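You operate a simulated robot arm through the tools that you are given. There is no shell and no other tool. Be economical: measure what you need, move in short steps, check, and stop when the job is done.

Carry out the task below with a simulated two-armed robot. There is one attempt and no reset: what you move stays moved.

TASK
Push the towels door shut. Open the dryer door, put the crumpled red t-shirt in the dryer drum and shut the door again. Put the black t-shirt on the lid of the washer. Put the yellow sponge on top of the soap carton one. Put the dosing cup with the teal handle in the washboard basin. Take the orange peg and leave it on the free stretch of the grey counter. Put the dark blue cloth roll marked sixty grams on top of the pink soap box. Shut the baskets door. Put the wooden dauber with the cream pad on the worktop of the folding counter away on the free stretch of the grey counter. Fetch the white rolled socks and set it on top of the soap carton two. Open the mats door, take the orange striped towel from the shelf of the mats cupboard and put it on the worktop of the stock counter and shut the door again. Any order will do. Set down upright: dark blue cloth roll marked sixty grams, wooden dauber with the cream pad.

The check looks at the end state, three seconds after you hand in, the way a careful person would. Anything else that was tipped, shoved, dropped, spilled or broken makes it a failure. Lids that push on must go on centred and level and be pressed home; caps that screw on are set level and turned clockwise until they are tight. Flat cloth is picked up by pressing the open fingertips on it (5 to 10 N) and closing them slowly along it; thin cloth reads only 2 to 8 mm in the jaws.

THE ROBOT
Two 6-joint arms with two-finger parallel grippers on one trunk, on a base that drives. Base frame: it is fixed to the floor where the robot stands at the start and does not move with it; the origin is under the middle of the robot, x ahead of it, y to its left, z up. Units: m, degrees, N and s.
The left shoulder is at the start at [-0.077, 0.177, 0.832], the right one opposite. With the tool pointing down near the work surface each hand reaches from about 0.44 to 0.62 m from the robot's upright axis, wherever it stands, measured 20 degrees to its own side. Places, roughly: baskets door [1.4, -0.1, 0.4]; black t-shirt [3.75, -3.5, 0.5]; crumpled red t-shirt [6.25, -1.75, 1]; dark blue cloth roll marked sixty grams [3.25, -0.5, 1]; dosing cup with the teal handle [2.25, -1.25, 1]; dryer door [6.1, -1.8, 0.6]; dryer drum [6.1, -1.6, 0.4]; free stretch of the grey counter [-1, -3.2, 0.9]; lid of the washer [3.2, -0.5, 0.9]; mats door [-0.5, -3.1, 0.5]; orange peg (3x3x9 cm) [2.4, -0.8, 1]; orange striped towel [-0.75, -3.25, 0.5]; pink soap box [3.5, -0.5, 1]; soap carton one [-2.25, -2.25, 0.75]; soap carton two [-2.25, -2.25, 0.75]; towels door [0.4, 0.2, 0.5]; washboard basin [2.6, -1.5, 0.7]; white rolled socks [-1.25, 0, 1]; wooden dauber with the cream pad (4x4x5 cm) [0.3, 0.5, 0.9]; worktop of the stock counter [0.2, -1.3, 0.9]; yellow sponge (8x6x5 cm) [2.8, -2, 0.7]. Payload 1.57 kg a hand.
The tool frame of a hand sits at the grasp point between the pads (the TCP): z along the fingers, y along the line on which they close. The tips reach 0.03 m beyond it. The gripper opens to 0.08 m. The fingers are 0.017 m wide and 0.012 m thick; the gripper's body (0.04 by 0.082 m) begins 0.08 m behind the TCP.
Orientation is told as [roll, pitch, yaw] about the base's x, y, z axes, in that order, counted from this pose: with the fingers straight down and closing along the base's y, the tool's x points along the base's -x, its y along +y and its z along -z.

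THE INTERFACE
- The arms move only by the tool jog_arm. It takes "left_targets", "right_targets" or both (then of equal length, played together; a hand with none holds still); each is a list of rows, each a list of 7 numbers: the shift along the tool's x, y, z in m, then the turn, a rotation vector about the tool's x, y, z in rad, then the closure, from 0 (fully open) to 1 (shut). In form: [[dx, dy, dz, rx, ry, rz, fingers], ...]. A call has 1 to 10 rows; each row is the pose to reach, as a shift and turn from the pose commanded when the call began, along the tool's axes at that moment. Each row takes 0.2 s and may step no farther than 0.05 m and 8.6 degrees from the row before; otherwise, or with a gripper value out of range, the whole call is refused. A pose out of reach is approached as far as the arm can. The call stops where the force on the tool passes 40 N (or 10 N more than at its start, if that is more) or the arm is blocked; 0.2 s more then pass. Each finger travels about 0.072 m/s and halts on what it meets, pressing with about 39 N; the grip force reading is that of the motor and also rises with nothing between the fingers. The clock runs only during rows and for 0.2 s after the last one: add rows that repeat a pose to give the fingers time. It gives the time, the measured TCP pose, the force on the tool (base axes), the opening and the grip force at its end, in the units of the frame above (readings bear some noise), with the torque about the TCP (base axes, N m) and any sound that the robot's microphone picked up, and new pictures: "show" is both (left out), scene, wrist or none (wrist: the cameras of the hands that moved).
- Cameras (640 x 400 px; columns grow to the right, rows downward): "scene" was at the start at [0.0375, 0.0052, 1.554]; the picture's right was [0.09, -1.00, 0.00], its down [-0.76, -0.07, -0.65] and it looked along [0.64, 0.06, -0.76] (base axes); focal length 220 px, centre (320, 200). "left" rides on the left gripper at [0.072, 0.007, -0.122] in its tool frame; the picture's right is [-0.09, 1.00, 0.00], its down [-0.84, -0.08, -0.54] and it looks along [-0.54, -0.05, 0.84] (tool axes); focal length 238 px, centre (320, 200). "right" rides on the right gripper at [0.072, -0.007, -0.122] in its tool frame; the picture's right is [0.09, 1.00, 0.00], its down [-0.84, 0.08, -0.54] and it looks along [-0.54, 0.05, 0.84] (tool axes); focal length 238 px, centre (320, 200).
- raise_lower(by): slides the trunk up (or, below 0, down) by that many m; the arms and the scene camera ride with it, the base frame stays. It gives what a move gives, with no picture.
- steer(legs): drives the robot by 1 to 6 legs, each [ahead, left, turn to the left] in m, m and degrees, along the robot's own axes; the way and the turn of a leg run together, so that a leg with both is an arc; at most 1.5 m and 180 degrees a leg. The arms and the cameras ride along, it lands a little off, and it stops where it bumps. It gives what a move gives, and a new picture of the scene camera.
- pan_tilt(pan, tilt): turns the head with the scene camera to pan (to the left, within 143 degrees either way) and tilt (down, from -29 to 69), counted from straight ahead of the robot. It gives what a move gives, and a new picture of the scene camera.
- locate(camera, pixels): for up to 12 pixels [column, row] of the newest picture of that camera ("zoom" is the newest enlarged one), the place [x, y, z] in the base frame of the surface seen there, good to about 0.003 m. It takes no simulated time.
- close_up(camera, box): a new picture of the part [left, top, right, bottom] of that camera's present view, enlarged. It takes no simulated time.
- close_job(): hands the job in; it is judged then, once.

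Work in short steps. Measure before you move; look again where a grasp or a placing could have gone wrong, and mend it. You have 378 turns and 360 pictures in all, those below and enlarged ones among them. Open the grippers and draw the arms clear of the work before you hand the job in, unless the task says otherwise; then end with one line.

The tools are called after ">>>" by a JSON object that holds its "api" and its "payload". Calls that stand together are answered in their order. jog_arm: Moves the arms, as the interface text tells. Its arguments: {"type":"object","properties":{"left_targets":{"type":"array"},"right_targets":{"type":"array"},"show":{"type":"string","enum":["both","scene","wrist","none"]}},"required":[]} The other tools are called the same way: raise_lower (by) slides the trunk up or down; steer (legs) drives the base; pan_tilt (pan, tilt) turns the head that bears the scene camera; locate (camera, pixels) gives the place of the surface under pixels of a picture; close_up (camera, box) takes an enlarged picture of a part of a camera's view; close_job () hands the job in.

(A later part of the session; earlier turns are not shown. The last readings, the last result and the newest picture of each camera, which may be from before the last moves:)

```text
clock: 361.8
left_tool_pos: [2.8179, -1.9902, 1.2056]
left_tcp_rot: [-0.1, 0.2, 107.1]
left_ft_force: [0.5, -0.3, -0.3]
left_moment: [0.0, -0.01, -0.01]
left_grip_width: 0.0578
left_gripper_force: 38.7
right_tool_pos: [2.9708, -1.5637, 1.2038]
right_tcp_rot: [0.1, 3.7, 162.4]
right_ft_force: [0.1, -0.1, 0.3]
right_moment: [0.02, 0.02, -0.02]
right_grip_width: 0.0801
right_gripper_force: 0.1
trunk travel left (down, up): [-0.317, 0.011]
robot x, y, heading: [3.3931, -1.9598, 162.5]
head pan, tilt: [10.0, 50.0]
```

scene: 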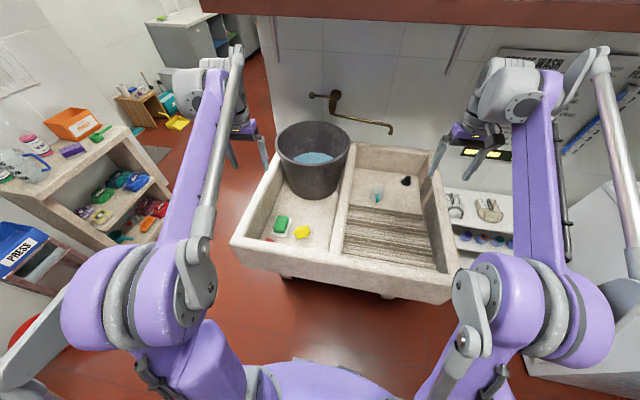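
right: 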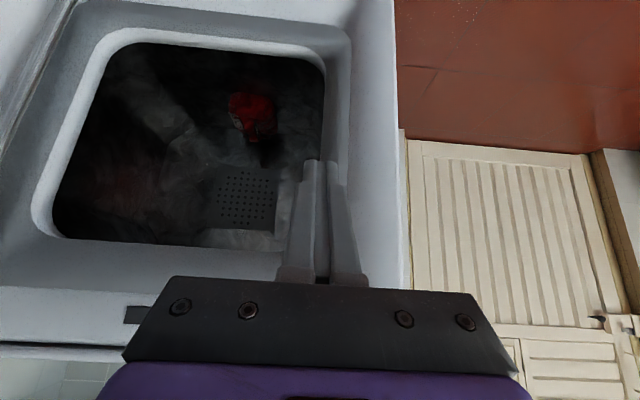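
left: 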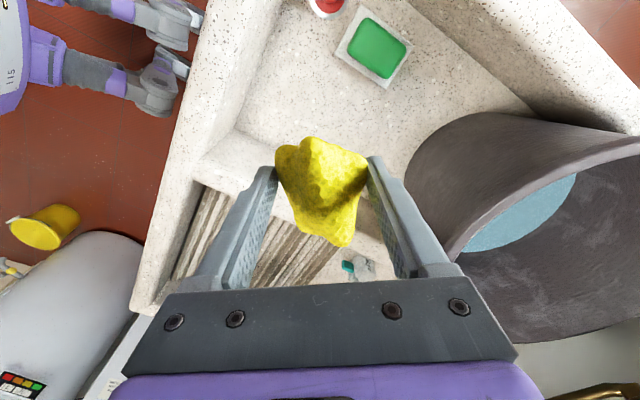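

Sponge held. I leave the alcove: strafe left to the corridor line, drive out, then go up toward the pegs.

>>> {"api": "steer", "payload": {"legs": [[0, 1.04, -1], [1.4, 0, 0], [0.9, 0, 0]]}}

```text
clock: 382.3
left_tool_pos: [0.3272, -2.294, 1.2059]
left_tcp_rot: [-0.2, 0.2, 106.0]
left_ft_force: [-0.4, -0.4, -1.1]
left_moment: [-0.01, 0.0, 0.01]
left_grip_width: 0.0548
left_gripper_force: 39.2
right_tool_pos: [0.4882, -1.8736, 1.204]
right_tcp_rot: [0.0, 3.5, 161.3]
right_ft_force: [1.1, -0.2, 0.0]
right_moment: [0.03, -0.01, 0.0]
right_grip_width: 0.0801
right_gripper_force: 0.0
trunk travel left (down, up): [-0.317, 0.011]
robot x, y, heading: [0.9035, -2.277, 161.6]
head pan, tilt: [10.0, 50.0]
```

scene: 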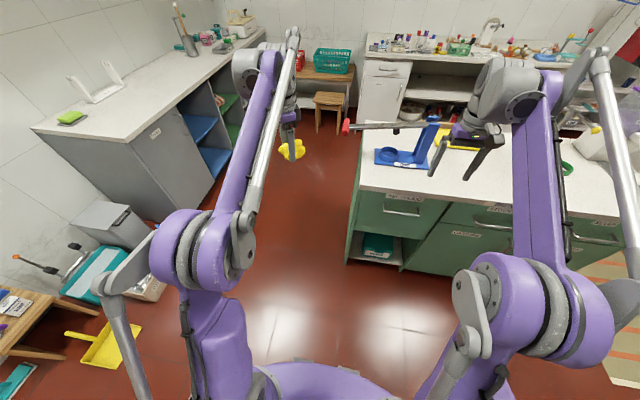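

I detour to fetch the peg with the right hand: strafe right, turn around, approach the peg shelf.

>>> {"api": "steer", "payload": {"legs": [[0, -1.4, 0], [0, -0.55, 0], [0, 0, 90], [0, 0, 90], [0.2, 0, 0]]}}

>>> {"api": "pan_tilt", "payload": {"pan": -8, "tilt": 40}}

```text
clock: 408.4
left_tool_pos: [2.2878, -0.4877, 1.2056]
left_tcp_rot: [-0.1, 0.2, -73.1]
left_ft_force: [0.1, 0.2, -0.7]
left_moment: [0.03, 0.03, -0.01]
left_grip_width: 0.0547
left_gripper_force: 39.0
right_tool_pos: [2.134, -0.9118, 1.2034]
right_tcp_rot: [0.1, 3.6, -17.9]
right_ft_force: [-0.4, 0.7, 0.3]
right_moment: [0.0, -0.01, 0.02]
right_grip_width: 0.0799
right_gripper_force: 0.0
trunk travel left (down, up): [-0.317, 0.011]
robot x, y, heading: [1.7132, -0.5111, -17.6]
head pan, tilt: [10.0, 50.0]
```

scene: 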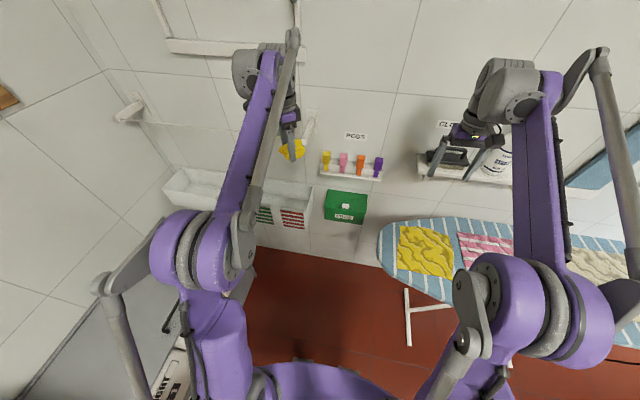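

```text
clock: 409.2
left_tool_pos: [2.2881, -0.4872, 1.2066]
left_tcp_rot: [-0.1, 0.1, -73.1]
left_ft_force: [0.2, -0.4, 0.2]
left_moment: [0.0, 0.0, 0.01]
left_grip_width: 0.0547
left_gripper_force: 39.5
right_tool_pos: [2.1339, -0.9131, 1.2041]
right_tcp_rot: [0.0, 3.6, -17.8]
right_ft_force: [0.4, -0.8, 0.1]
right_moment: [0.02, 0.02, -0.01]
right_grip_width: 0.0801
right_gripper_force: 0.1
trunk travel left (down, up): [-0.317, 0.011]
robot x, y, heading: [1.7154, -0.5115, -17.7]
head pan, tilt: [-8.0, 40.0]
```

scene: 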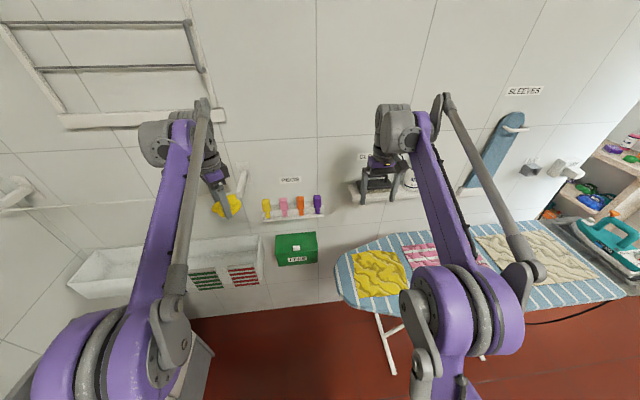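

I zoom on the orange peg and measure it.

>>> {"api": "close_up", "payload": {"camera": "scene", "box": [250, 170, 340, 230]}}

>>> {"api": "locate", "payload": {"camera": "zoom", "pixels": [[355, 215], [355, 235], [355, 195], [340, 215], [370, 215], [355, 265], [355, 300], [245, 215], [480, 200], [300, 330], [300, 300], [425, 215]]}}

```text
6.67 times, centred on (295, 200) of scene
```

zoom: 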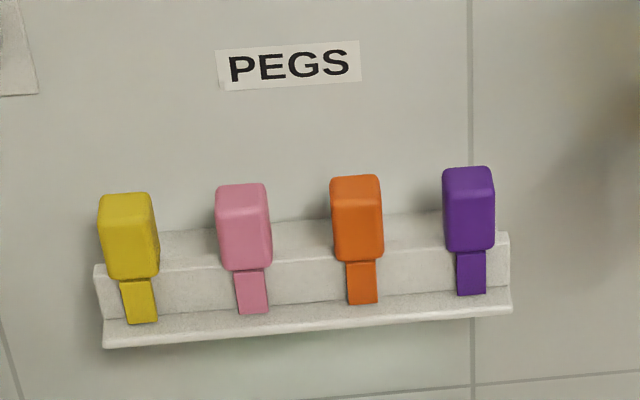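

```text
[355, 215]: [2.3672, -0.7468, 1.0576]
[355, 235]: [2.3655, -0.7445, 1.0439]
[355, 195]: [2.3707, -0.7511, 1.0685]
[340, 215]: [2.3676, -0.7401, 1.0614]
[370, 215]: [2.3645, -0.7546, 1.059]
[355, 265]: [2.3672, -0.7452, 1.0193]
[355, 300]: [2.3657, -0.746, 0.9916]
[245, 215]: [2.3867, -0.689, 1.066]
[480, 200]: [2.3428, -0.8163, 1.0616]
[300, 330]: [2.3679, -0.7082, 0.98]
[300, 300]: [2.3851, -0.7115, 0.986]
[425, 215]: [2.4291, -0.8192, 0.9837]
```

Peg head center ≈ u 2.495, v 0.042, z 1.02–1.07, neighbours 6.4 cm apart. I part-close the right fingers to 50 mm, tilt 40° and come to the pre-grasp, moving the left hand aside.

>>> {"api": "jog_arm", "payload": {"right_targets": [[-0.0167, 0.033, 0.0117, 0, -0.109, 0, 0.375], [-0.0333, 0.066, 0.0234, 0, -0.218, 0, 0.375], [-0.05, 0.099, 0.0351, 0, -0.327, 0, 0.375], [-0.0666, 0.132, 0.0469, 0, -0.436, 0, 0.375], [-0.0833, 0.165, 0.0586, 0, -0.545, 0, 0.375], [-0.1, 0.198, 0.0703, 0, -0.654, 0, 0.375], [-0.1166, 0.231, 0.082, 0, -0.76, 0, 0.375]], "left_targets": [[0.013, 0.009, 0, 0, 0, 0, 0.6], [0.026, 0.018, 0, 0, 0, 0, 0.6], [0.039, 0.028, 0, 0, 0, 0, 0.6], [0.052, 0.037, 0, 0, 0, 0, 0.6], [0.065, 0.046, 0, 0, 0, 0, 0.6], [0.065, 0.046, 0, 0, 0, 0, 0.6], [0.065, 0.046, 0, 0, 0, 0, 0.6]], "show": "both"}}

```text
clock: 410.8
left_tool_pos: [2.3148, -0.4121, 1.2087]
left_tcp_rot: [0.0, 0.2, -73.1]
left_ft_force: [0.2, 0.1, 0.3]
left_moment: [0.01, 0.04, 0.03]
left_grip_width: 0.0547
left_gripper_force: 38.9
right_tool_pos: [2.3123, -0.7237, 1.1129]
right_tcp_rot: [-0.1, -40.0, -17.7]
right_ft_force: [0.3, 0.5, 0.8]
right_moment: [-0.03, 0.02, -0.01]
right_grip_width: 0.05
right_gripper_force: 0.0
trunk travel left (down, up): [-0.317, 0.011]
robot x, y, heading: [1.7132, -0.5158, -17.4]
head pan, tilt: [-8.0, 40.0]
```

scene: 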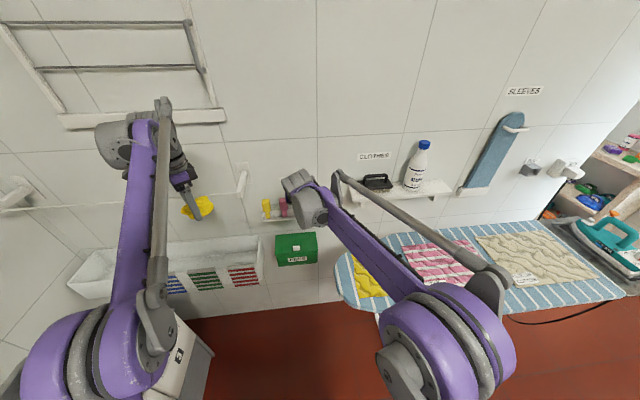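
right: 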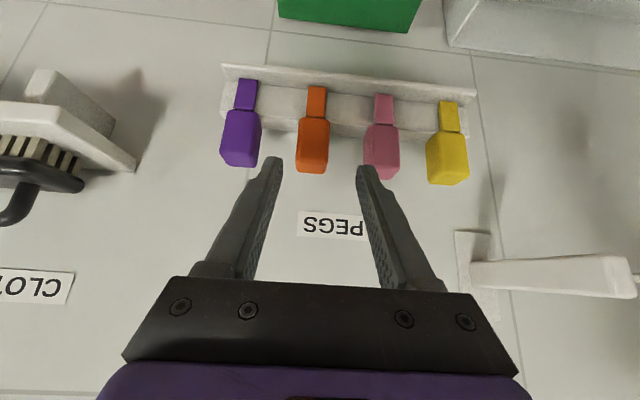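
left: 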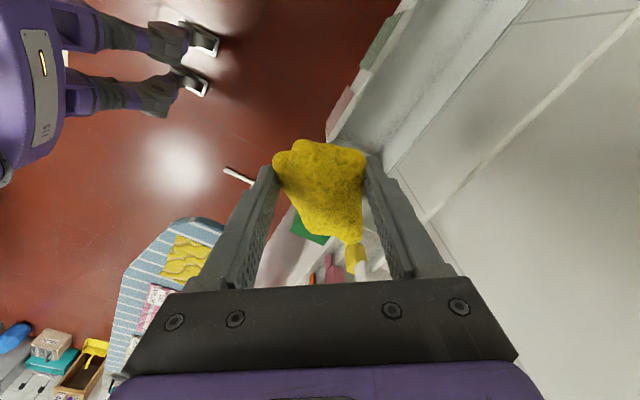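

I measure the orange peg in the wrist view.

>>> {"api": "locate", "payload": {"camera": "right", "pixels": [[314, 145], [302, 150], [326, 150], [312, 165], [316, 100], [383, 150], [240, 145]]}}

```text
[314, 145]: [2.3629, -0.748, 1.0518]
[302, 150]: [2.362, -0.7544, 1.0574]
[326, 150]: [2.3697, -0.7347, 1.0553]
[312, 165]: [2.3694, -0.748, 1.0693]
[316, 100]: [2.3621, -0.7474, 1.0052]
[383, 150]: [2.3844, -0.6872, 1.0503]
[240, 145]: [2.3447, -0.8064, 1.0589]
```

I advance onto the peg head and close.

>>> {"api": "jog_arm", "payload": {"right_targets": [[-0.004, -0.002, 0.035, 0, 0, 0, 0.375], [-0.008, -0.003, 0.068, 0, 0, 0, 0.375], [-0.0112, -0.003, 0.0956, 0, 0, 0, 0.375], [-0.0112, -0.003, 0.0956, 0, 0, 0, 0.7], [-0.0112, -0.003, 0.0956, 0, 0, 0, 0.9], [-0.0112, -0.003, 0.0956, 0, 0, 0, 0.9]], "show": "wrist"}}

```text
clock: 412.2
left_tool_pos: [2.3149, -0.4127, 1.208]
left_tcp_rot: [-0.1, 0.0, -73.1]
left_ft_force: [0.5, -1.0, -0.3]
left_moment: [0.04, 0.03, 0.04]
left_grip_width: 0.0545
left_gripper_force: 38.8
right_tool_pos: [2.3762, -0.7504, 1.0499]
right_tcp_rot: [0.1, -40.0, -17.8]
right_ft_force: [1.0, -0.6, 0.5]
right_moment: [0.02, 0.0, -0.01]
right_grip_width: 0.0284
right_gripper_force: 39.0
trunk travel left (down, up): [-0.317, 0.011]
robot x, y, heading: [1.7132, -0.509, -17.6]
head pan, tilt: [-8.0, 40.0]
```

right: 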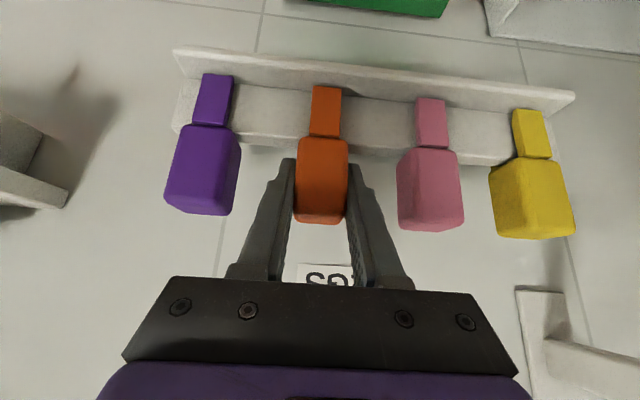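

Gripped (28 mm). I lift straight up 10 cm and draw back.

>>> {"api": "jog_arm", "payload": {"right_targets": [[-0.013, 0, -0.0153, 0, 0, 0, 0.9], [-0.032, 0, -0.038, 0, 0, 0, 0.9], [-0.051, 0, -0.061, 0, 0, 0, 0.9], [-0.067, 0, -0.08, 0, 0, 0, 0.9], [-0.034, 0, -0.108, 0, 0, 0, 0.9], [0.002, 0, -0.138, 0, 0, 0, 0.9], [0.038, 0, -0.168, 0, 0, 0, 0.9], [0.06, -0.04, -0.186, 0, 0, 0, 0.9], [0.07, -0.085, -0.195, 0, 0, 0, 0.9], [0.08, -0.13, -0.203, 0, 0, 0, 0.9]], "show": "both"}}

```text
clock: 414.4
left_tool_pos: [2.3132, -0.4132, 1.2094]
left_tcp_rot: [0.1, 0.2, -73.1]
left_ft_force: [0.1, 0.3, -0.4]
left_moment: [0.02, -0.03, 0.0]
left_grip_width: 0.0548
left_gripper_force: 38.5
right_tool_pos: [2.1517, -0.8191, 1.1514]
right_tcp_rot: [0.1, -40.0, -17.7]
right_ft_force: [-0.9, 0.5, -0.4]
right_moment: [-0.04, -0.03, 0.0]
right_grip_width: 0.0285
right_gripper_force: 38.5
trunk travel left (down, up): [-0.317, 0.011]
robot x, y, heading: [1.7118, -0.5162, -17.6]
head pan, tilt: [-8.0, 40.0]
```

scene: 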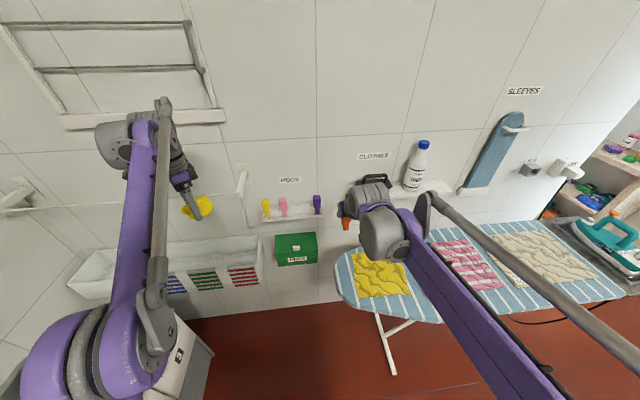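
right: 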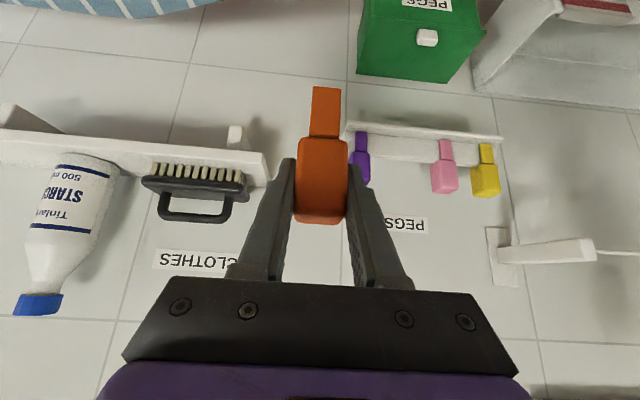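

Peg held. I drive out, turn to face the grey counter and go down the room.

>>> {"api": "steer", "payload": {"legs": [[-0.32, 0, 0], [0, 0, -91], [1.4, 0, 0], [0.95, 0, 0]]}}

>>> {"api": "pan_tilt", "payload": {"pan": -35, "tilt": 30}}

```text
clock: 431.6
left_tool_pos: [0.6997, -3.2381, 1.2076]
left_tcp_rot: [-0.1, 0.3, -163.8]
left_ft_force: [-0.2, -0.9, -0.4]
left_moment: [0.01, 0.01, -0.01]
left_grip_width: 0.055
left_gripper_force: 38.8
right_tool_pos: [0.2971, -3.0732, 1.1511]
right_tcp_rot: [0.1, -39.9, -108.5]
right_ft_force: [0.0, -0.1, -0.2]
right_moment: [0.01, -0.01, 0.04]
right_grip_width: 0.0286
right_gripper_force: 38.8
trunk travel left (down, up): [-0.317, 0.011]
robot x, y, heading: [0.6059, -2.6341, -108.2]
head pan, tilt: [-8.0, 40.0]
```

scene: 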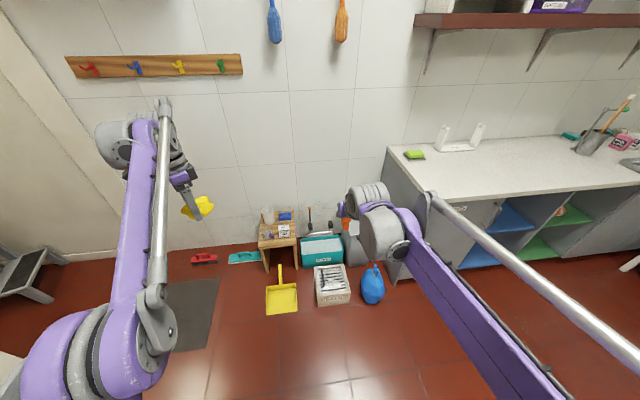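

```text
clock: 432.5
left_tool_pos: [0.701, -3.2363, 1.2089]
left_tcp_rot: [-0.1, 0.1, -163.8]
left_ft_force: [0.6, 0.7, -1.2]
left_moment: [-0.01, 0.0, 0.0]
left_grip_width: 0.0547
left_gripper_force: 39.3
right_tool_pos: [0.2964, -3.0724, 1.1508]
right_tcp_rot: [0.0, -39.9, -108.5]
right_ft_force: [1.0, 0.6, 0.1]
right_moment: [0.02, 0.01, -0.04]
right_grip_width: 0.0284
right_gripper_force: 38.4
trunk travel left (down, up): [-0.317, 0.011]
robot x, y, heading: [0.6096, -2.6359, -108.3]
head pan, tilt: [-35.0, 30.0]
```

scene: 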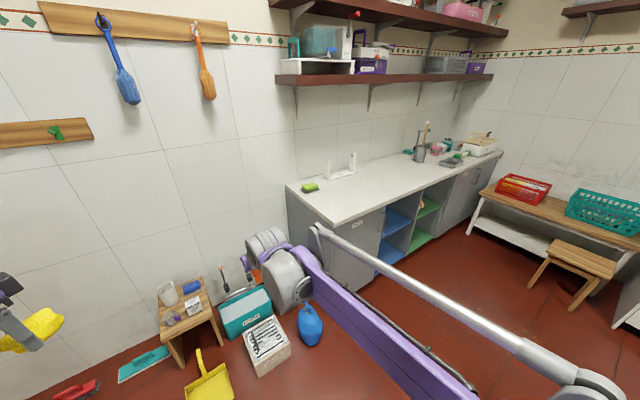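

I measure the grey counter and surroundings.

>>> {"api": "locate", "payload": {"camera": "scene", "pixels": [[335, 222], [295, 190], [380, 185], [430, 175], [495, 155], [420, 155], [360, 270], [400, 235], [500, 80], [350, 75], [520, 185], [600, 205]]}}

>>> {"api": "close_up", "payload": {"camera": "scene", "box": [280, 110, 520, 290]}}

```text
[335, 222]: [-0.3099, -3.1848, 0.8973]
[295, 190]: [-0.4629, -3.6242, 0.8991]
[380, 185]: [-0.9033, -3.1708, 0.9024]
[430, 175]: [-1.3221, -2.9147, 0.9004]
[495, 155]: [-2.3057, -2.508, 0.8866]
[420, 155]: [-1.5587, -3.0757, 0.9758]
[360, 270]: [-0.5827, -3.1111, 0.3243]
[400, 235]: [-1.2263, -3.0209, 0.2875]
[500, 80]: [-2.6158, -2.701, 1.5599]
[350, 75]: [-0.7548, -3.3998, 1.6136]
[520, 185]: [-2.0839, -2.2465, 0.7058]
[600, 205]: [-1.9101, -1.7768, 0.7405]
```

```text
2.22 times, centred on (400, 200) of scene
```

zoom: 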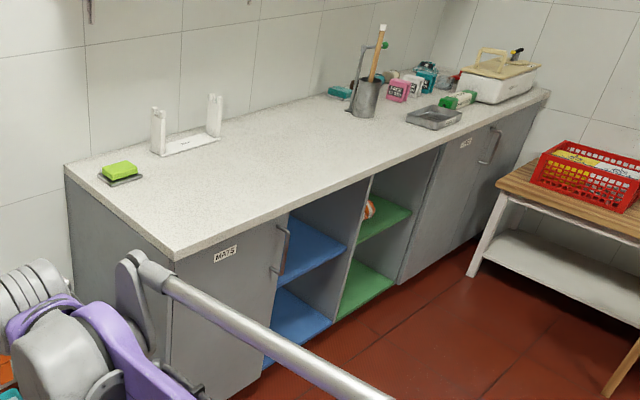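

I check the floor items' position and island edge before strafing along the counter.

>>> {"api": "locate", "payload": {"camera": "scene", "pixels": [[312, 345], [270, 370], [205, 390], [310, 310], [570, 300], [470, 225], [610, 320]]}}

>>> {"api": "steer", "payload": {"legs": [[0, -1.05, 0]]}}

>>> {"api": "pan_tilt", "payload": {"pan": -10, "tilt": 40}}

```text
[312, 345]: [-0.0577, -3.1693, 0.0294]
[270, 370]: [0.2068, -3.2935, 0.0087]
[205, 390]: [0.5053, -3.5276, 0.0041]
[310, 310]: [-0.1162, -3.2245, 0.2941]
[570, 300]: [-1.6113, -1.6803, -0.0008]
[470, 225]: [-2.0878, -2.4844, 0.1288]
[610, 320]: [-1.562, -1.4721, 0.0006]
```

```text
clock: 442.2
left_tool_pos: [-0.3193, -2.9025, 1.209]
left_tcp_rot: [-0.1, 0.2, -163.5]
left_ft_force: [0.6, -0.5, 0.5]
left_moment: [0.02, -0.02, 0.0]
left_grip_width: 0.0546
left_gripper_force: 39.1
right_tool_pos: [-0.7228, -2.7381, 1.1519]
right_tcp_rot: [0.0, -39.9, -108.2]
right_ft_force: [0.0, 0.2, -0.7]
right_moment: [0.0, -0.02, -0.01]
right_grip_width: 0.0284
right_gripper_force: 38.0
trunk travel left (down, up): [-0.317, 0.011]
robot x, y, heading: [-0.4131, -2.3024, -108.1]
head pan, tilt: [-35.0, 30.0]
```

scene: 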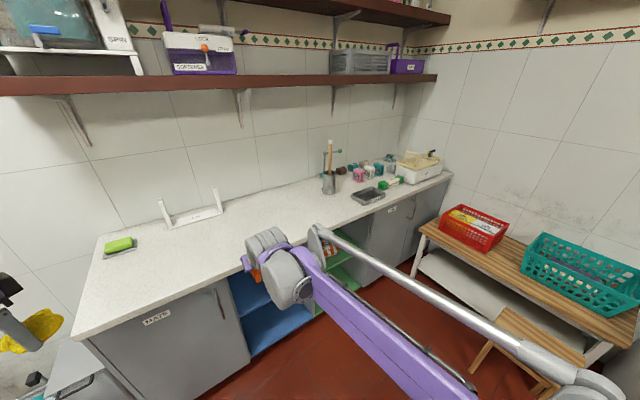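

```text
clock: 443.1
left_tool_pos: [-0.3179, -2.9017, 1.2089]
left_tcp_rot: [-0.1, 0.2, -163.5]
left_ft_force: [0.5, 0.6, -0.8]
left_moment: [0.0, 0.0, -0.02]
left_grip_width: 0.0549
left_gripper_force: 39.1
right_tool_pos: [-0.722, -2.7388, 1.1509]
right_tcp_rot: [-0.1, -40.0, -108.3]
right_ft_force: [0.4, 0.4, -1.1]
right_moment: [-0.02, 0.0, -0.04]
right_grip_width: 0.0286
right_gripper_force: 38.2
trunk travel left (down, up): [-0.317, 0.011]
robot x, y, heading: [-0.4122, -2.2972, -108.0]
head pan, tilt: [-10.0, 40.0]
```

scene: 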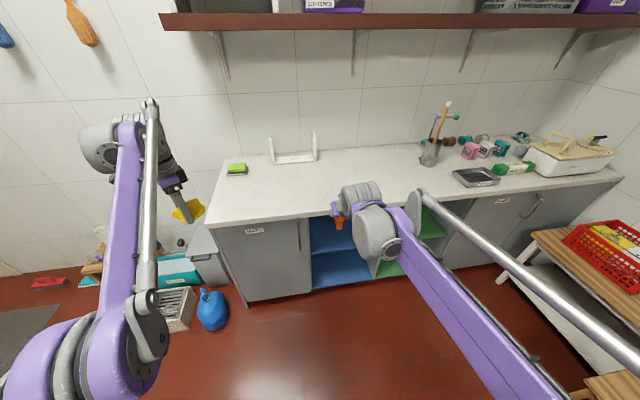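

The counter top (z 0.90) is free in front. I drive 0.38 m forward, then lower the peg onto it.

>>> {"api": "steer", "payload": {"legs": [[0.38, 0, -0.4]]}}

>>> {"api": "jog_arm", "payload": {"right_targets": [[-0.01, 0, 0.0347, 0, 0, 0, 0.9], [-0.0201, 0, 0.0694, 0, 0, 0, 0.9], [-0.0301, 0, 0.1041, 0, 0, 0, 0.9], [-0.0201, 0, 0.1388, 0, 0, 0, 0.9], [-0.0005, 0, 0.165, 0, 0, 0, 0.9]], "show": "both"}}

```text
clock: 445.5
left_tool_pos: [-0.4329, -3.2516, 1.2081]
left_tcp_rot: [-0.1, 0.2, -163.5]
left_ft_force: [0.3, 0.7, -0.6]
left_moment: [0.03, -0.01, -0.03]
left_grip_width: 0.0546
left_gripper_force: 39.3
right_tool_pos: [-0.8371, -3.0875, 1.1498]
right_tcp_rot: [0.0, -39.9, -108.3]
right_ft_force: [-0.4, 0.6, 0.0]
right_moment: [0.05, 0.03, -0.02]
right_grip_width: 0.0283
right_gripper_force: 38.2
trunk travel left (down, up): [-0.317, 0.011]
robot x, y, heading: [-0.5222, -2.6482, -108.0]
head pan, tilt: [-10.0, 40.0]
```

scene: 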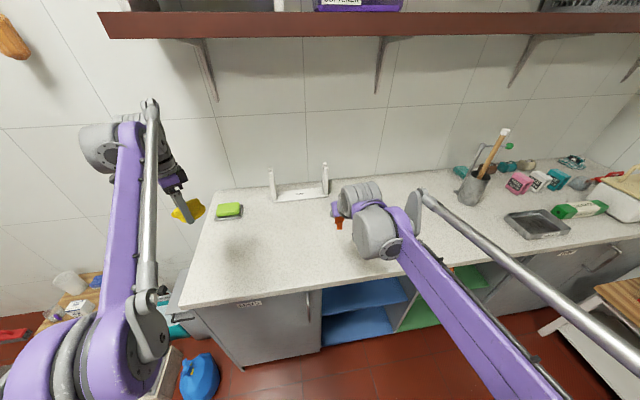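

```text
clock: 446.7
left_tool_pos: [-0.433, -3.2509, 1.2092]
left_tcp_rot: [-0.2, 0.2, -163.5]
left_ft_force: [0.3, 0.3, 1.0]
left_moment: [0.0, 0.01, -0.02]
left_grip_width: 0.0548
left_gripper_force: 39.2
right_tool_pos: [-0.8713, -3.1897, 1.0242]
right_tcp_rot: [0.0, -40.0, -108.4]
right_ft_force: [-0.6, 0.3, 0.5]
right_moment: [-0.01, -0.04, 0.04]
right_grip_width: 0.0285
right_gripper_force: 38.3
trunk travel left (down, up): [-0.317, 0.011]
robot x, y, heading: [-0.5243, -2.6511, -107.9]
head pan, tilt: [-10.0, 40.0]
```

scene: 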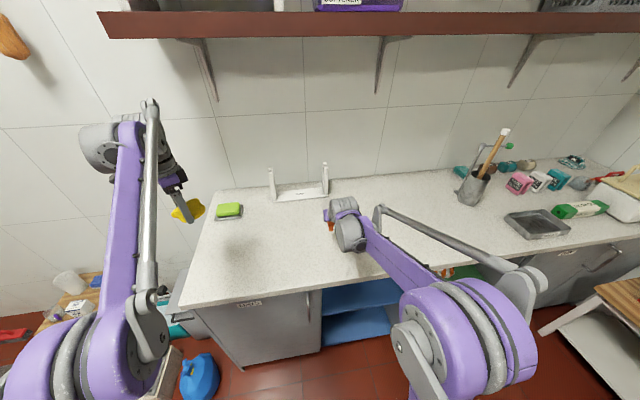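
right: 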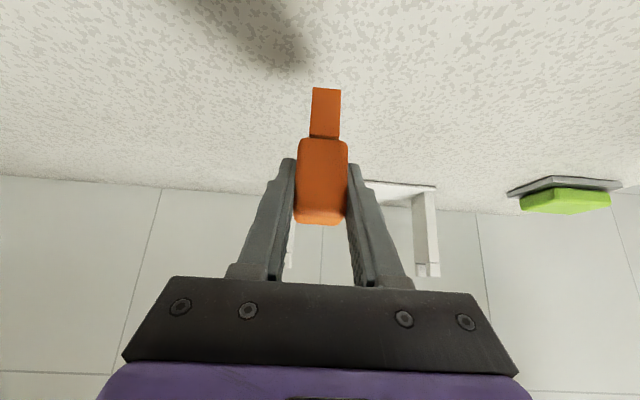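

I shift 10 cm right to the middle of the free stretch and lower slowly.

>>> {"api": "jog_arm", "payload": {"right_targets": [[0, -0.035, 0, 0, 0, 0, 0.9], [0, -0.07, 0, 0, 0, 0, 0.9], [0, -0.105, 0, 0, 0, 0, 0.9], [0.013, -0.105, 0.0153, 0, 0, 0, 0.9], [0.0225, -0.105, 0.0268, 0, 0, 0, 0.9], [0.0283, -0.105, 0.0337, 0, 0, 0, 0.9], [0.0322, -0.105, 0.0383, 0, 0, 0, 0.9], [0.0354, -0.105, 0.0421, 0, 0, 0, 0.9], [0.038, -0.105, 0.0452, 0, 0, 0, 0.9]], "show": "wrist"}}

```text
clock: 448.7
left_tool_pos: [-0.4328, -3.2506, 1.2094]
left_tcp_rot: [-0.1, 0.2, -163.5]
left_ft_force: [0.7, -0.4, -0.8]
left_moment: [0.0, -0.03, 0.03]
left_grip_width: 0.0547
left_gripper_force: 38.8
right_tool_pos: [-0.9711, -3.1549, 0.9655]
right_tcp_rot: [0.0, -40.0, -108.4]
right_ft_force: [-1.1, -1.0, 0.5]
right_moment: [0.01, -0.02, -0.02]
right_grip_width: 0.0287
right_gripper_force: 38.6
trunk travel left (down, up): [-0.317, 0.011]
robot x, y, heading: [-0.526, -2.6463, -108.0]
head pan, tilt: [-10.0, 40.0]
```

right: 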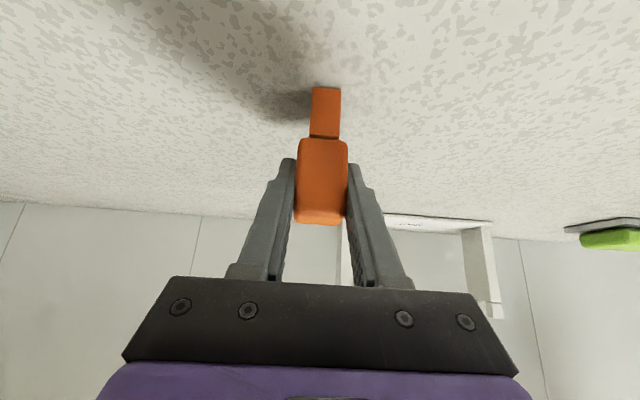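

Very close; a few more millimetres until contact.

>>> {"api": "jog_arm", "payload": {"right_targets": [[0.0019, 0, 0.0023, 0, 0, 0, 0.9], [0.0039, 0, 0.0046, 0, 0, 0, 0.9], [0.0058, 0, 0.0069, 0, 0, 0, 0.9], [0.0077, 0, 0.0092, 0, 0, 0, 0.9], [0.0096, 0, 0.0115, 0, 0, 0, 0.9]], "show": "none"}}

```text
clock: 449.9
left_tool_pos: [-0.4305, -3.2497, 1.2107]
left_tcp_rot: [0.0, 0.1, -163.5]
left_ft_force: [0.5, 0.0, 0.0]
left_moment: [0.01, -0.01, -0.02]
left_grip_width: 0.0545
left_gripper_force: 39.1
right_tool_pos: [-0.9692, -3.1537, 0.953]
right_tcp_rot: [-0.1, -40.2, -108.4]
right_ft_force: [-4.0, 0.2, 36.1]
right_moment: [0.07, 0.12, 0.01]
right_grip_width: 0.0287
right_gripper_force: 38.6
trunk travel left (down, up): [-0.317, 0.011]
robot x, y, heading: [-0.5252, -2.6501, -108.0]
head pan, tilt: [-10.0, 40.0]
```

Contact. I ease off 3 mm, open and retreat along the fingers.

>>> {"api": "jog_arm", "payload": {"right_targets": [[-0.0019, 0, -0.0023, 0, 0, 0, 0.9], [-0.0019, 0, -0.0023, 0, 0, 0, 0.6], [-0.0019, 0, -0.0023, 0, 0, 0, 0.2], [-0.0019, 0, -0.0023, 0, 0, 0, 0.1], [-0.002, 0, -0.035, 0, 0, 0, 0], [-0.002, 0, -0.075, 0, 0, 0, 0], [-0.002, 0, -0.12, 0, 0, 0, 0], [-0.03, 0, -0.16, 0, 0, 0, 0], [-0.05, 0, -0.2, 0, 0, 0, 0]], "show": "both"}}

```text
clock: 451.9
left_tool_pos: [-0.4316, -3.2495, 1.2089]
left_tcp_rot: [-0.1, 0.2, -163.5]
left_ft_force: [0.2, 0.0, 0.2]
left_moment: [0.0, 0.0, 0.03]
left_grip_width: 0.0547
left_gripper_force: 38.7
right_tool_pos: [-0.9412, -3.0697, 1.1363]
right_tcp_rot: [0.1, -40.0, -108.3]
right_ft_force: [-0.3, -0.1, -0.5]
right_moment: [0.0, -0.01, 0.02]
right_grip_width: 0.0801
right_gripper_force: 0.1
trunk travel left (down, up): [-0.317, 0.011]
robot x, y, heading: [-0.5255, -2.6498, -108.0]
head pan, tilt: [-10.0, 40.0]
```

scene: 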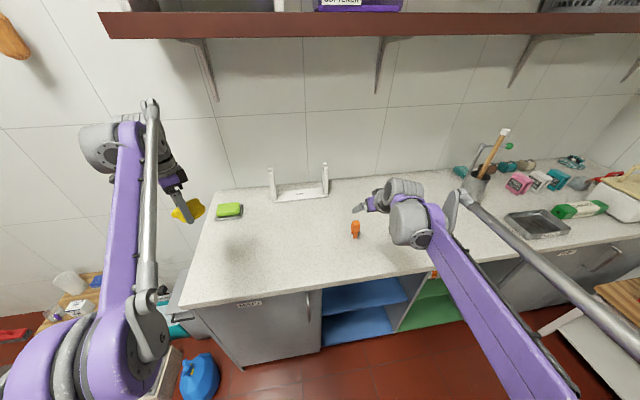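
right: 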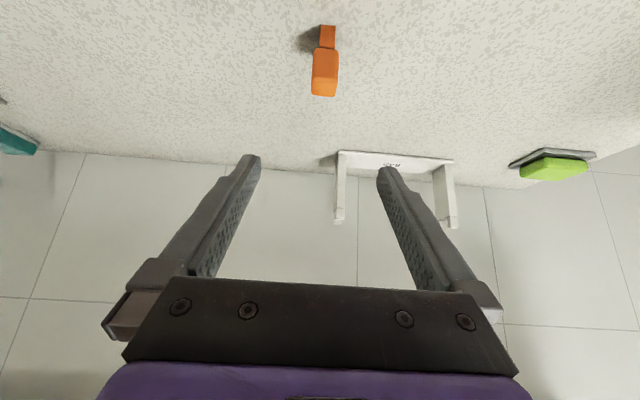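

The peg stands on the counter. I look right toward the soap cartons.

>>> {"api": "pan_tilt", "payload": {"pan": -62, "tilt": 25}}

>>> {"api": "close_up", "payload": {"camera": "scene", "box": [150, 120, 470, 320]}}

```text
clock: 453.1
left_tool_pos: [-0.4328, -3.2507, 1.2083]
left_tcp_rot: [-0.1, 0.1, -163.5]
left_ft_force: [-0.3, 0.9, -0.1]
left_moment: [0.0, 0.0, 0.0]
left_grip_width: 0.0549
left_gripper_force: 39.1
right_tool_pos: [-0.9419, -3.0714, 1.1362]
right_tcp_rot: [0.0, -39.9, -108.4]
right_ft_force: [0.5, -0.2, -0.3]
right_moment: [-0.05, -0.01, 0.02]
right_grip_width: 0.0799
right_gripper_force: 0.0
trunk travel left (down, up): [-0.317, 0.011]
robot x, y, heading: [-0.5273, -2.6476, -108.1]
head pan, tilt: [-62.0, 25.0]
```

scene: 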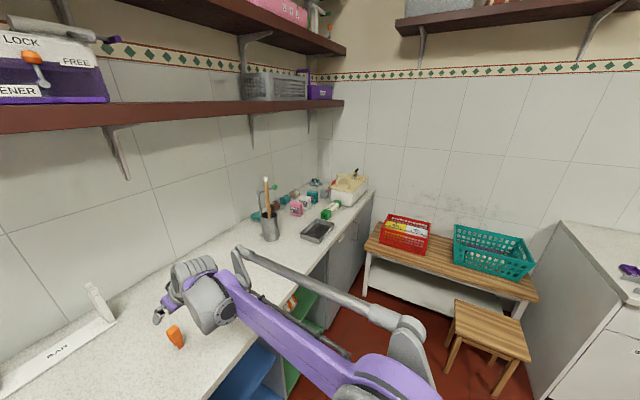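

```text
2.00 times, centred on (310, 220) of scene
```

zoom: 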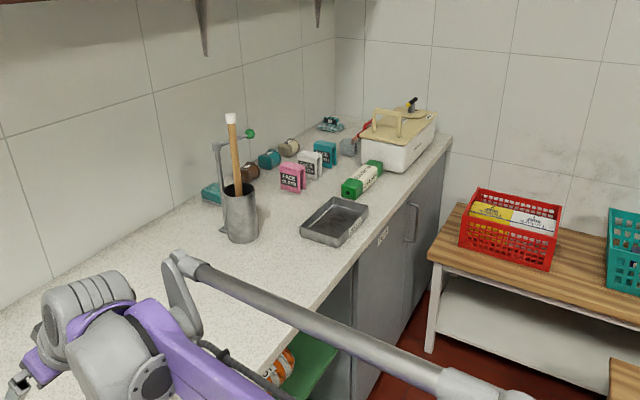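

The red basket on the bench holds two cartons. I turn to face the bench and approach.

>>> {"api": "steer", "payload": {"legs": [[-0.08, 0, 0], [0, 0, -90], [0.75, 0, 0]]}}

>>> {"api": "pan_tilt", "payload": {"pan": 10, "tilt": 40}}

>>> {"api": "close_up", "payload": {"camera": "scene", "box": [220, 130, 420, 280]}}

```text
clock: 461.6
left_tool_pos: [-1.8139, -2.4567, 1.2088]
left_tcp_rot: [-0.1, 0.1, 107.8]
left_ft_force: [0.4, 0.7, -0.4]
left_moment: [0.02, 0.0, 0.02]
left_grip_width: 0.055
left_gripper_force: 39.3
right_tool_pos: [-1.6461, -1.941, 1.1362]
right_tcp_rot: [0.1, -39.9, 163.0]
right_ft_force: [0.8, 1.2, 0.4]
right_moment: [0.01, 0.01, -0.02]
right_grip_width: 0.0799
right_gripper_force: 0.1
trunk travel left (down, up): [-0.317, 0.011]
robot x, y, heading: [-1.2131, -2.3489, 163.2]
head pan, tilt: [-62.0, 25.0]
```

scene: 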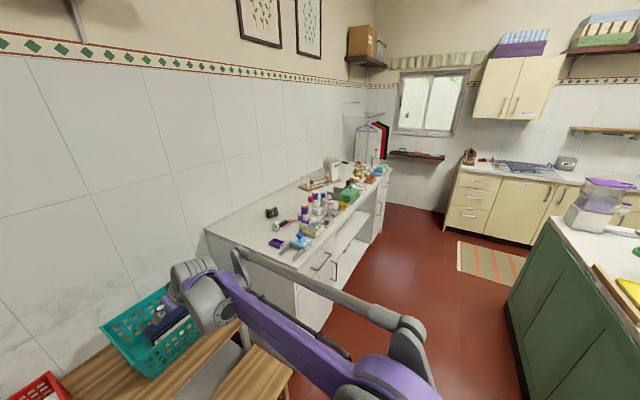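

```text
clock: 463.1
left_tool_pos: [-1.8132, -2.4545, 1.2088]
left_tcp_rot: [0.0, 0.1, 107.8]
left_ft_force: [-0.3, 0.6, -0.7]
left_moment: [0.01, 0.02, -0.01]
left_grip_width: 0.0549
left_gripper_force: 39.1
right_tool_pos: [-1.6454, -1.941, 1.1357]
right_tcp_rot: [0.0, -40.0, 163.1]
right_ft_force: [-0.2, 0.1, 0.3]
right_moment: [-0.03, 0.02, -0.01]
right_grip_width: 0.0802
right_gripper_force: 0.1
trunk travel left (down, up): [-0.317, 0.011]
robot x, y, heading: [-1.2177, -2.3448, 163.3]
head pan, tilt: [10.0, 40.0]
```

scene: 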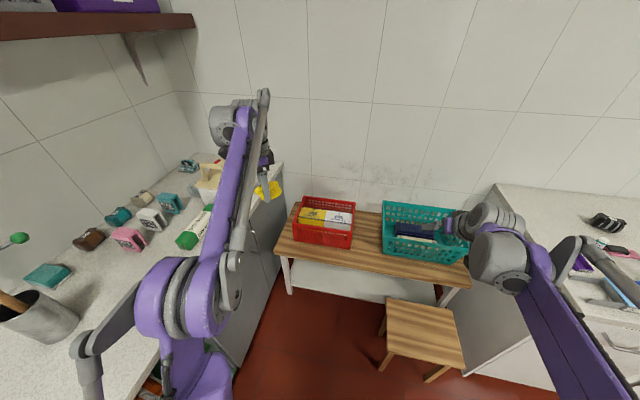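

```text
2.67 times, centred on (320, 205) of scene
```

zoom: 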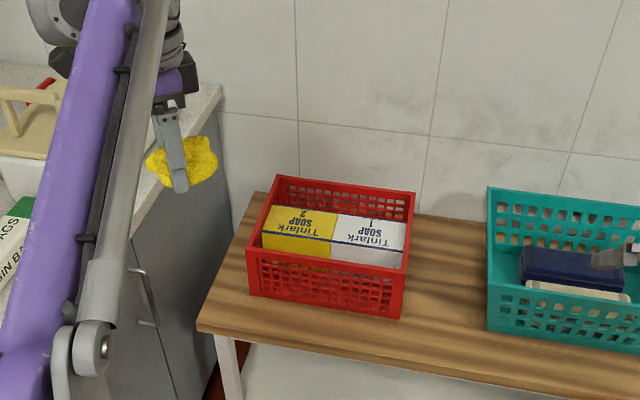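

Labels look like yellow = 2, white = 1. I enlarge to confirm and measure the tops.

>>> {"api": "close_up", "payload": {"camera": "scene", "box": [290, 190, 370, 250]}}

>>> {"api": "locate", "payload": {"camera": "zoom", "pixels": [[400, 220], [350, 210], [460, 210], [400, 250], [450, 250], [200, 200], [150, 210], [260, 210], [100, 130], [500, 160], [90, 280], [480, 320]]}}

```text
6.67 times, centred on (330, 220) of scene
```

zoom: 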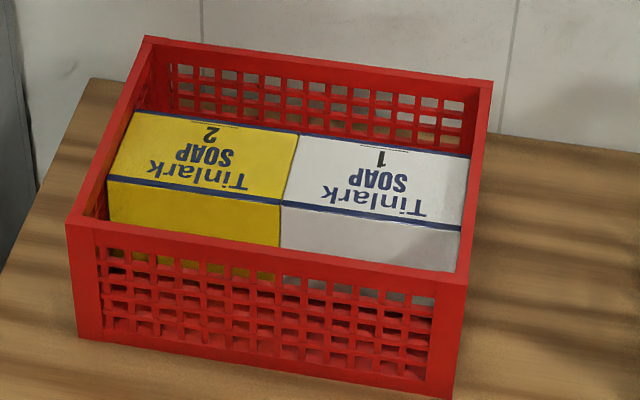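

```text
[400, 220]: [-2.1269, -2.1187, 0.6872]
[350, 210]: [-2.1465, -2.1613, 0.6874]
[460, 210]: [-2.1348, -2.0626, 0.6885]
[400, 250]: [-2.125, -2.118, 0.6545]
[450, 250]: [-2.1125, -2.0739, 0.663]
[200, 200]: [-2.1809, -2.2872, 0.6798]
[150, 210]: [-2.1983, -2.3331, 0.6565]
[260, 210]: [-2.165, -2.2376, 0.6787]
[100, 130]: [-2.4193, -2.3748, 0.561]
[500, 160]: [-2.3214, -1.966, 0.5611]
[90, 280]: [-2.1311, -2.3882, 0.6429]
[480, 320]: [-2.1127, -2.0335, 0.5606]
```

Carton 1 is white, carton 2 yellow. I measure both tops and the basket rim.

>>> {"api": "locate", "payload": {"camera": "zoom", "pixels": [[378, 175], [300, 150], [450, 170], [440, 205], [300, 190], [205, 155], [140, 130], [280, 145], [265, 185], [130, 170], [270, 255], [320, 55]]}}

```text
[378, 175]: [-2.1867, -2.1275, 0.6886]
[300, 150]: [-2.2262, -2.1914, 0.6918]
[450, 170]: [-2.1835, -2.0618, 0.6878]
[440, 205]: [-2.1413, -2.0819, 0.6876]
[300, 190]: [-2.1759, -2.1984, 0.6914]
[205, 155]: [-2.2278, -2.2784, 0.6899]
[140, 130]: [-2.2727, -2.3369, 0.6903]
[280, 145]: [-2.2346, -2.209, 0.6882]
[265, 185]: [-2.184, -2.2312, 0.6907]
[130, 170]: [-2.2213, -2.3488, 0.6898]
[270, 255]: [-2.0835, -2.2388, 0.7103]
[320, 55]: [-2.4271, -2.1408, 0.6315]
```

White top center (−2.185,−2.130), z 0.689; rim ≈0.71. I check the stool's near edge before driving closer.

>>> {"api": "locate", "payload": {"camera": "scene", "pixels": [[382, 368], [388, 302], [385, 330], [430, 378], [290, 290], [470, 285]]}}

```text
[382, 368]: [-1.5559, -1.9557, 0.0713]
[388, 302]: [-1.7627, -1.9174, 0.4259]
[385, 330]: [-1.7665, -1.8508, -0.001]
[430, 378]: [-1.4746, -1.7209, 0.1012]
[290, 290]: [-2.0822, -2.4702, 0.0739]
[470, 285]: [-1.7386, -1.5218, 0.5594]
```

Stool edge is at v≈−2.37; I shift left 0.12 m first, then go forward 0.42 m.

>>> {"api": "steer", "payload": {"legs": [[0, 0.12, -1.5], [0.42, 0, 0]]}}

>>> {"api": "close_up", "payload": {"camera": "scene", "box": [250, 180, 450, 330]}}

```text
clock: 467.0
left_tool_pos: [-2.2457, -2.428, 1.2087]
left_tcp_rot: [-0.1, 0.2, 106.5]
left_ft_force: [0.1, 0.3, -0.3]
left_moment: [0.02, 0.01, 0.01]
left_grip_width: 0.0547
left_gripper_force: 39.3
right_tool_pos: [-2.0671, -1.9196, 1.1351]
right_tcp_rot: [0.0, -40.0, 161.8]
right_ft_force: [0.5, -0.1, -0.4]
right_moment: [0.0, -0.02, 0.02]
right_grip_width: 0.08
right_gripper_force: 0.0
trunk travel left (down, up): [-0.317, 0.011]
robot x, y, heading: [-1.6454, -2.3341, 161.7]
head pan, tilt: [10.0, 40.0]
```

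scene: 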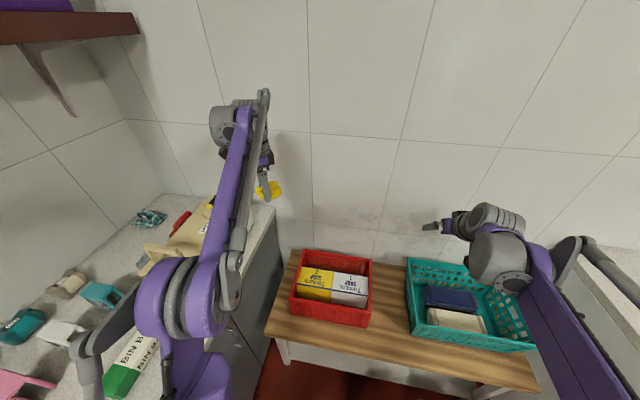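

```text
2.67 times, centred on (350, 255) of scene
```

zoom: 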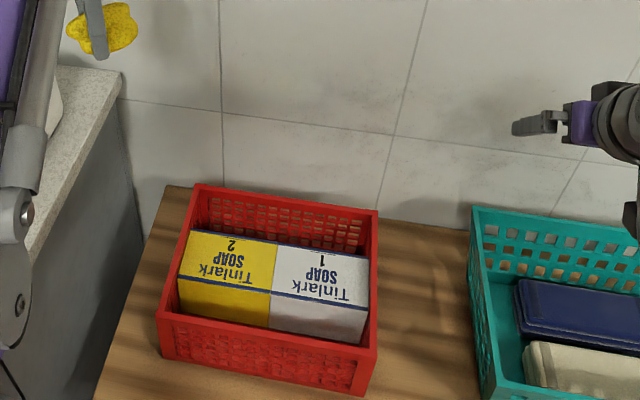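

I verify the white top center from this view.

>>> {"api": "locate", "payload": {"camera": "zoom", "pixels": [[320, 275], [280, 250], [365, 262], [360, 300], [275, 288], [225, 260], [195, 240], [190, 278], [265, 283], [250, 318], [280, 190], [370, 350]]}}

```text
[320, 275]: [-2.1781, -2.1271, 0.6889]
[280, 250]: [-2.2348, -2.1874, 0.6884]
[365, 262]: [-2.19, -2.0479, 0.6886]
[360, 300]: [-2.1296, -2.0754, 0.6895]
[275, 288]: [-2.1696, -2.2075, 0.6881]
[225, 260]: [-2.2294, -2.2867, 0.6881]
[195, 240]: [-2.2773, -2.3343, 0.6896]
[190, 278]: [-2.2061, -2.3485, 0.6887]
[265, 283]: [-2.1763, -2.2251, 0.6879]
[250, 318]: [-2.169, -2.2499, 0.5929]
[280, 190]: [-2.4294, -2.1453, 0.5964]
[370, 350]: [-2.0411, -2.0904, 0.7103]
```

I retract the right hand and bring the sponge over the white carton.

>>> {"api": "jog_arm", "payload": {"left_targets": [[-0.0385, -0.0205, 0, 0, 0, 0, 0.6], [-0.077, -0.041, 0, 0, 0, 0, 0.6], [-0.1155, -0.0615, 0, 0, 0, 0, 0.6], [-0.154, -0.082, 0, 0, 0, 0, 0.6], [-0.1925, -0.1025, 0, 0, 0, 0, 0.6], [-0.231, -0.123, 0, 0, 0, 0, 0.6], [-0.2672, -0.1467, 0, 0, 0, 0, 0.6]], "right_targets": [[0.03, 0, -0.025, 0, 0, 0, 0], [0.06, 0, -0.05, 0, 0, 0, 0], [0.09, 0, -0.075, 0, 0, 0, 0], [0.115, 0, -0.096, 0, 0, 0, 0], [0.115, 0, -0.096, 0, 0.1, 0, 0], [0.115, 0, -0.096, 0, 0.2, 0, 0], [0.115, 0, -0.096, 0, 0.3, 0, 0]], "show": "both"}}

```text
clock: 468.6
left_tool_pos: [-2.1725, -2.1357, 1.1996]
left_tcp_rot: [0.1, 0.3, 106.5]
left_ft_force: [-0.7, -0.4, -0.6]
left_moment: [0.03, 0.03, 0.02]
left_grip_width: 0.0546
left_gripper_force: 38.9
left hand out of reach, approached as far as the arm can: row 7
right_tool_pos: [-1.9237, -1.9641, 1.1357]
right_tcp_rot: [0.0, -22.7, 161.7]
right_ft_force: [0.6, 0.8, -0.5]
right_moment: [0.0, 0.0, 0.02]
right_grip_width: 0.0801
right_gripper_force: 0.0
trunk travel left (down, up): [-0.317, 0.011]
robot x, y, heading: [-1.644, -2.33, 161.8]
head pan, tilt: [10.0, 40.0]
```

scene: 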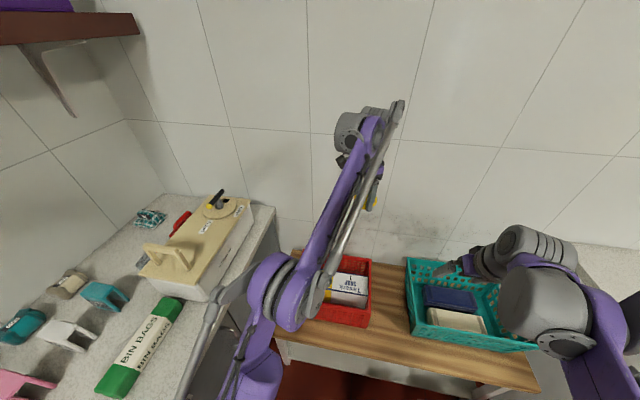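
right: 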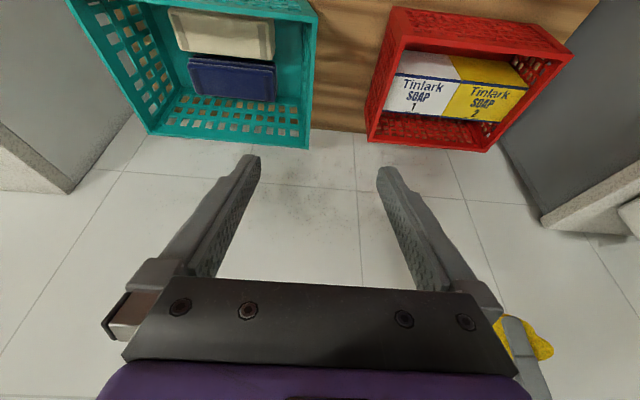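
left: 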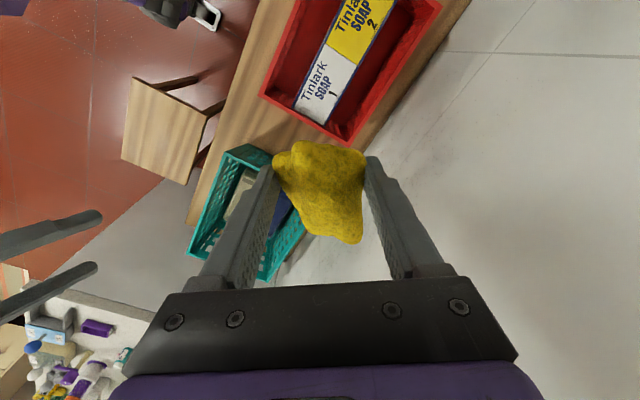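

I lower the trunk 0.25 m, then lower the sponge to 4 cm above the carton.

>>> {"api": "raise_lower", "payload": {"by": -0.25}}

>>> {"api": "jog_arm", "payload": {"left_targets": [[-0.004, 0.003, 0.045, 0, 0, 0, 0.6], [-0.0079, 0.0065, 0.09, 0, 0, 0, 0.6], [-0.0079, 0.0065, 0.135, 0, 0, 0, 0.6], [-0.0079, 0.0065, 0.175, 0, 0, 0, 0.6]], "show": "both"}}

```text
clock: 471.2
left_tool_pos: [-2.1547, -2.145, 0.86]
left_tcp_rot: [-6.5, 4.7, 106.3]
left_ft_force: [-0.6, 0.2, -0.8]
left_moment: [-0.05, -0.02, 0.0]
left_grip_width: 0.0547
left_gripper_force: 39.1
right_tool_pos: [-1.9255, -1.9653, 0.8864]
right_tcp_rot: [0.0, -22.8, 161.8]
right_ft_force: [0.4, -0.2, 0.2]
right_moment: [0.0, -0.01, -0.01]
right_grip_width: 0.0799
right_gripper_force: 0.1
trunk travel left (down, up): [-0.067, 0.261]
robot x, y, heading: [-1.6476, -2.3335, 161.7]
head pan, tilt: [10.0, 40.0]
```

```text
clock: 472.0
left_tool_pos: [-2.1396, -2.1434, 0.7252]
left_tcp_rot: [-6.6, 4.8, 106.3]
left_ft_force: [5.9, -1.4, 14.0]
left_moment: [-0.06, 0.15, 0.02]
left_grip_width: 0.0562
left_gripper_force: 38.8
right_tool_pos: [-1.9233, -1.9654, 0.8866]
right_tcp_rot: [0.0, -22.8, 161.7]
right_ft_force: [-0.4, 1.0, 0.1]
right_moment: [-0.01, 0.03, -0.01]
right_grip_width: 0.08
right_gripper_force: 0.0
trunk travel left (down, up): [-0.067, 0.261]
robot x, y, heading: [-1.6424, -2.3346, 161.7]
head pan, tilt: [10.0, 40.0]
stopped in row 4 (left hand): the force on the tool passed its limit at 58 N (the readings are from after the stop); the commanded pose is now the measured one
```

scene: 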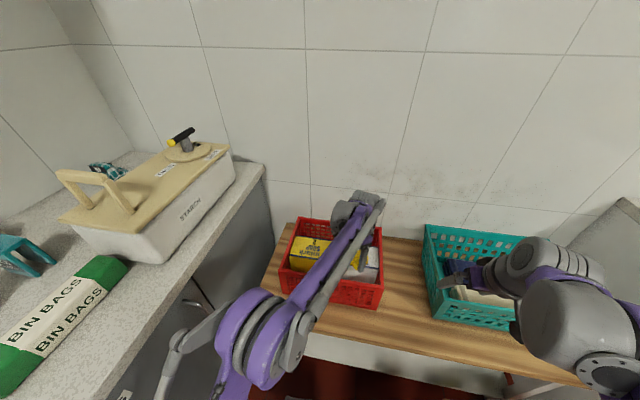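
left: 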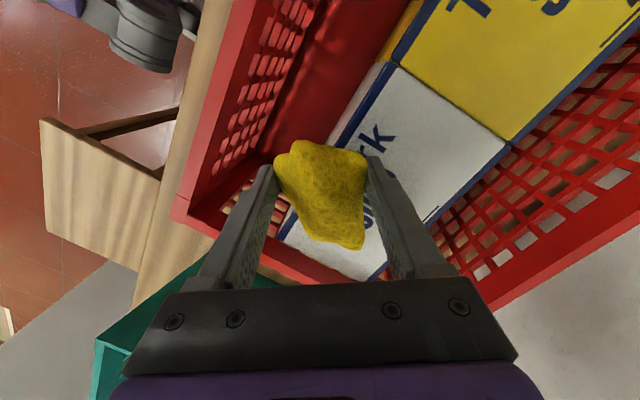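

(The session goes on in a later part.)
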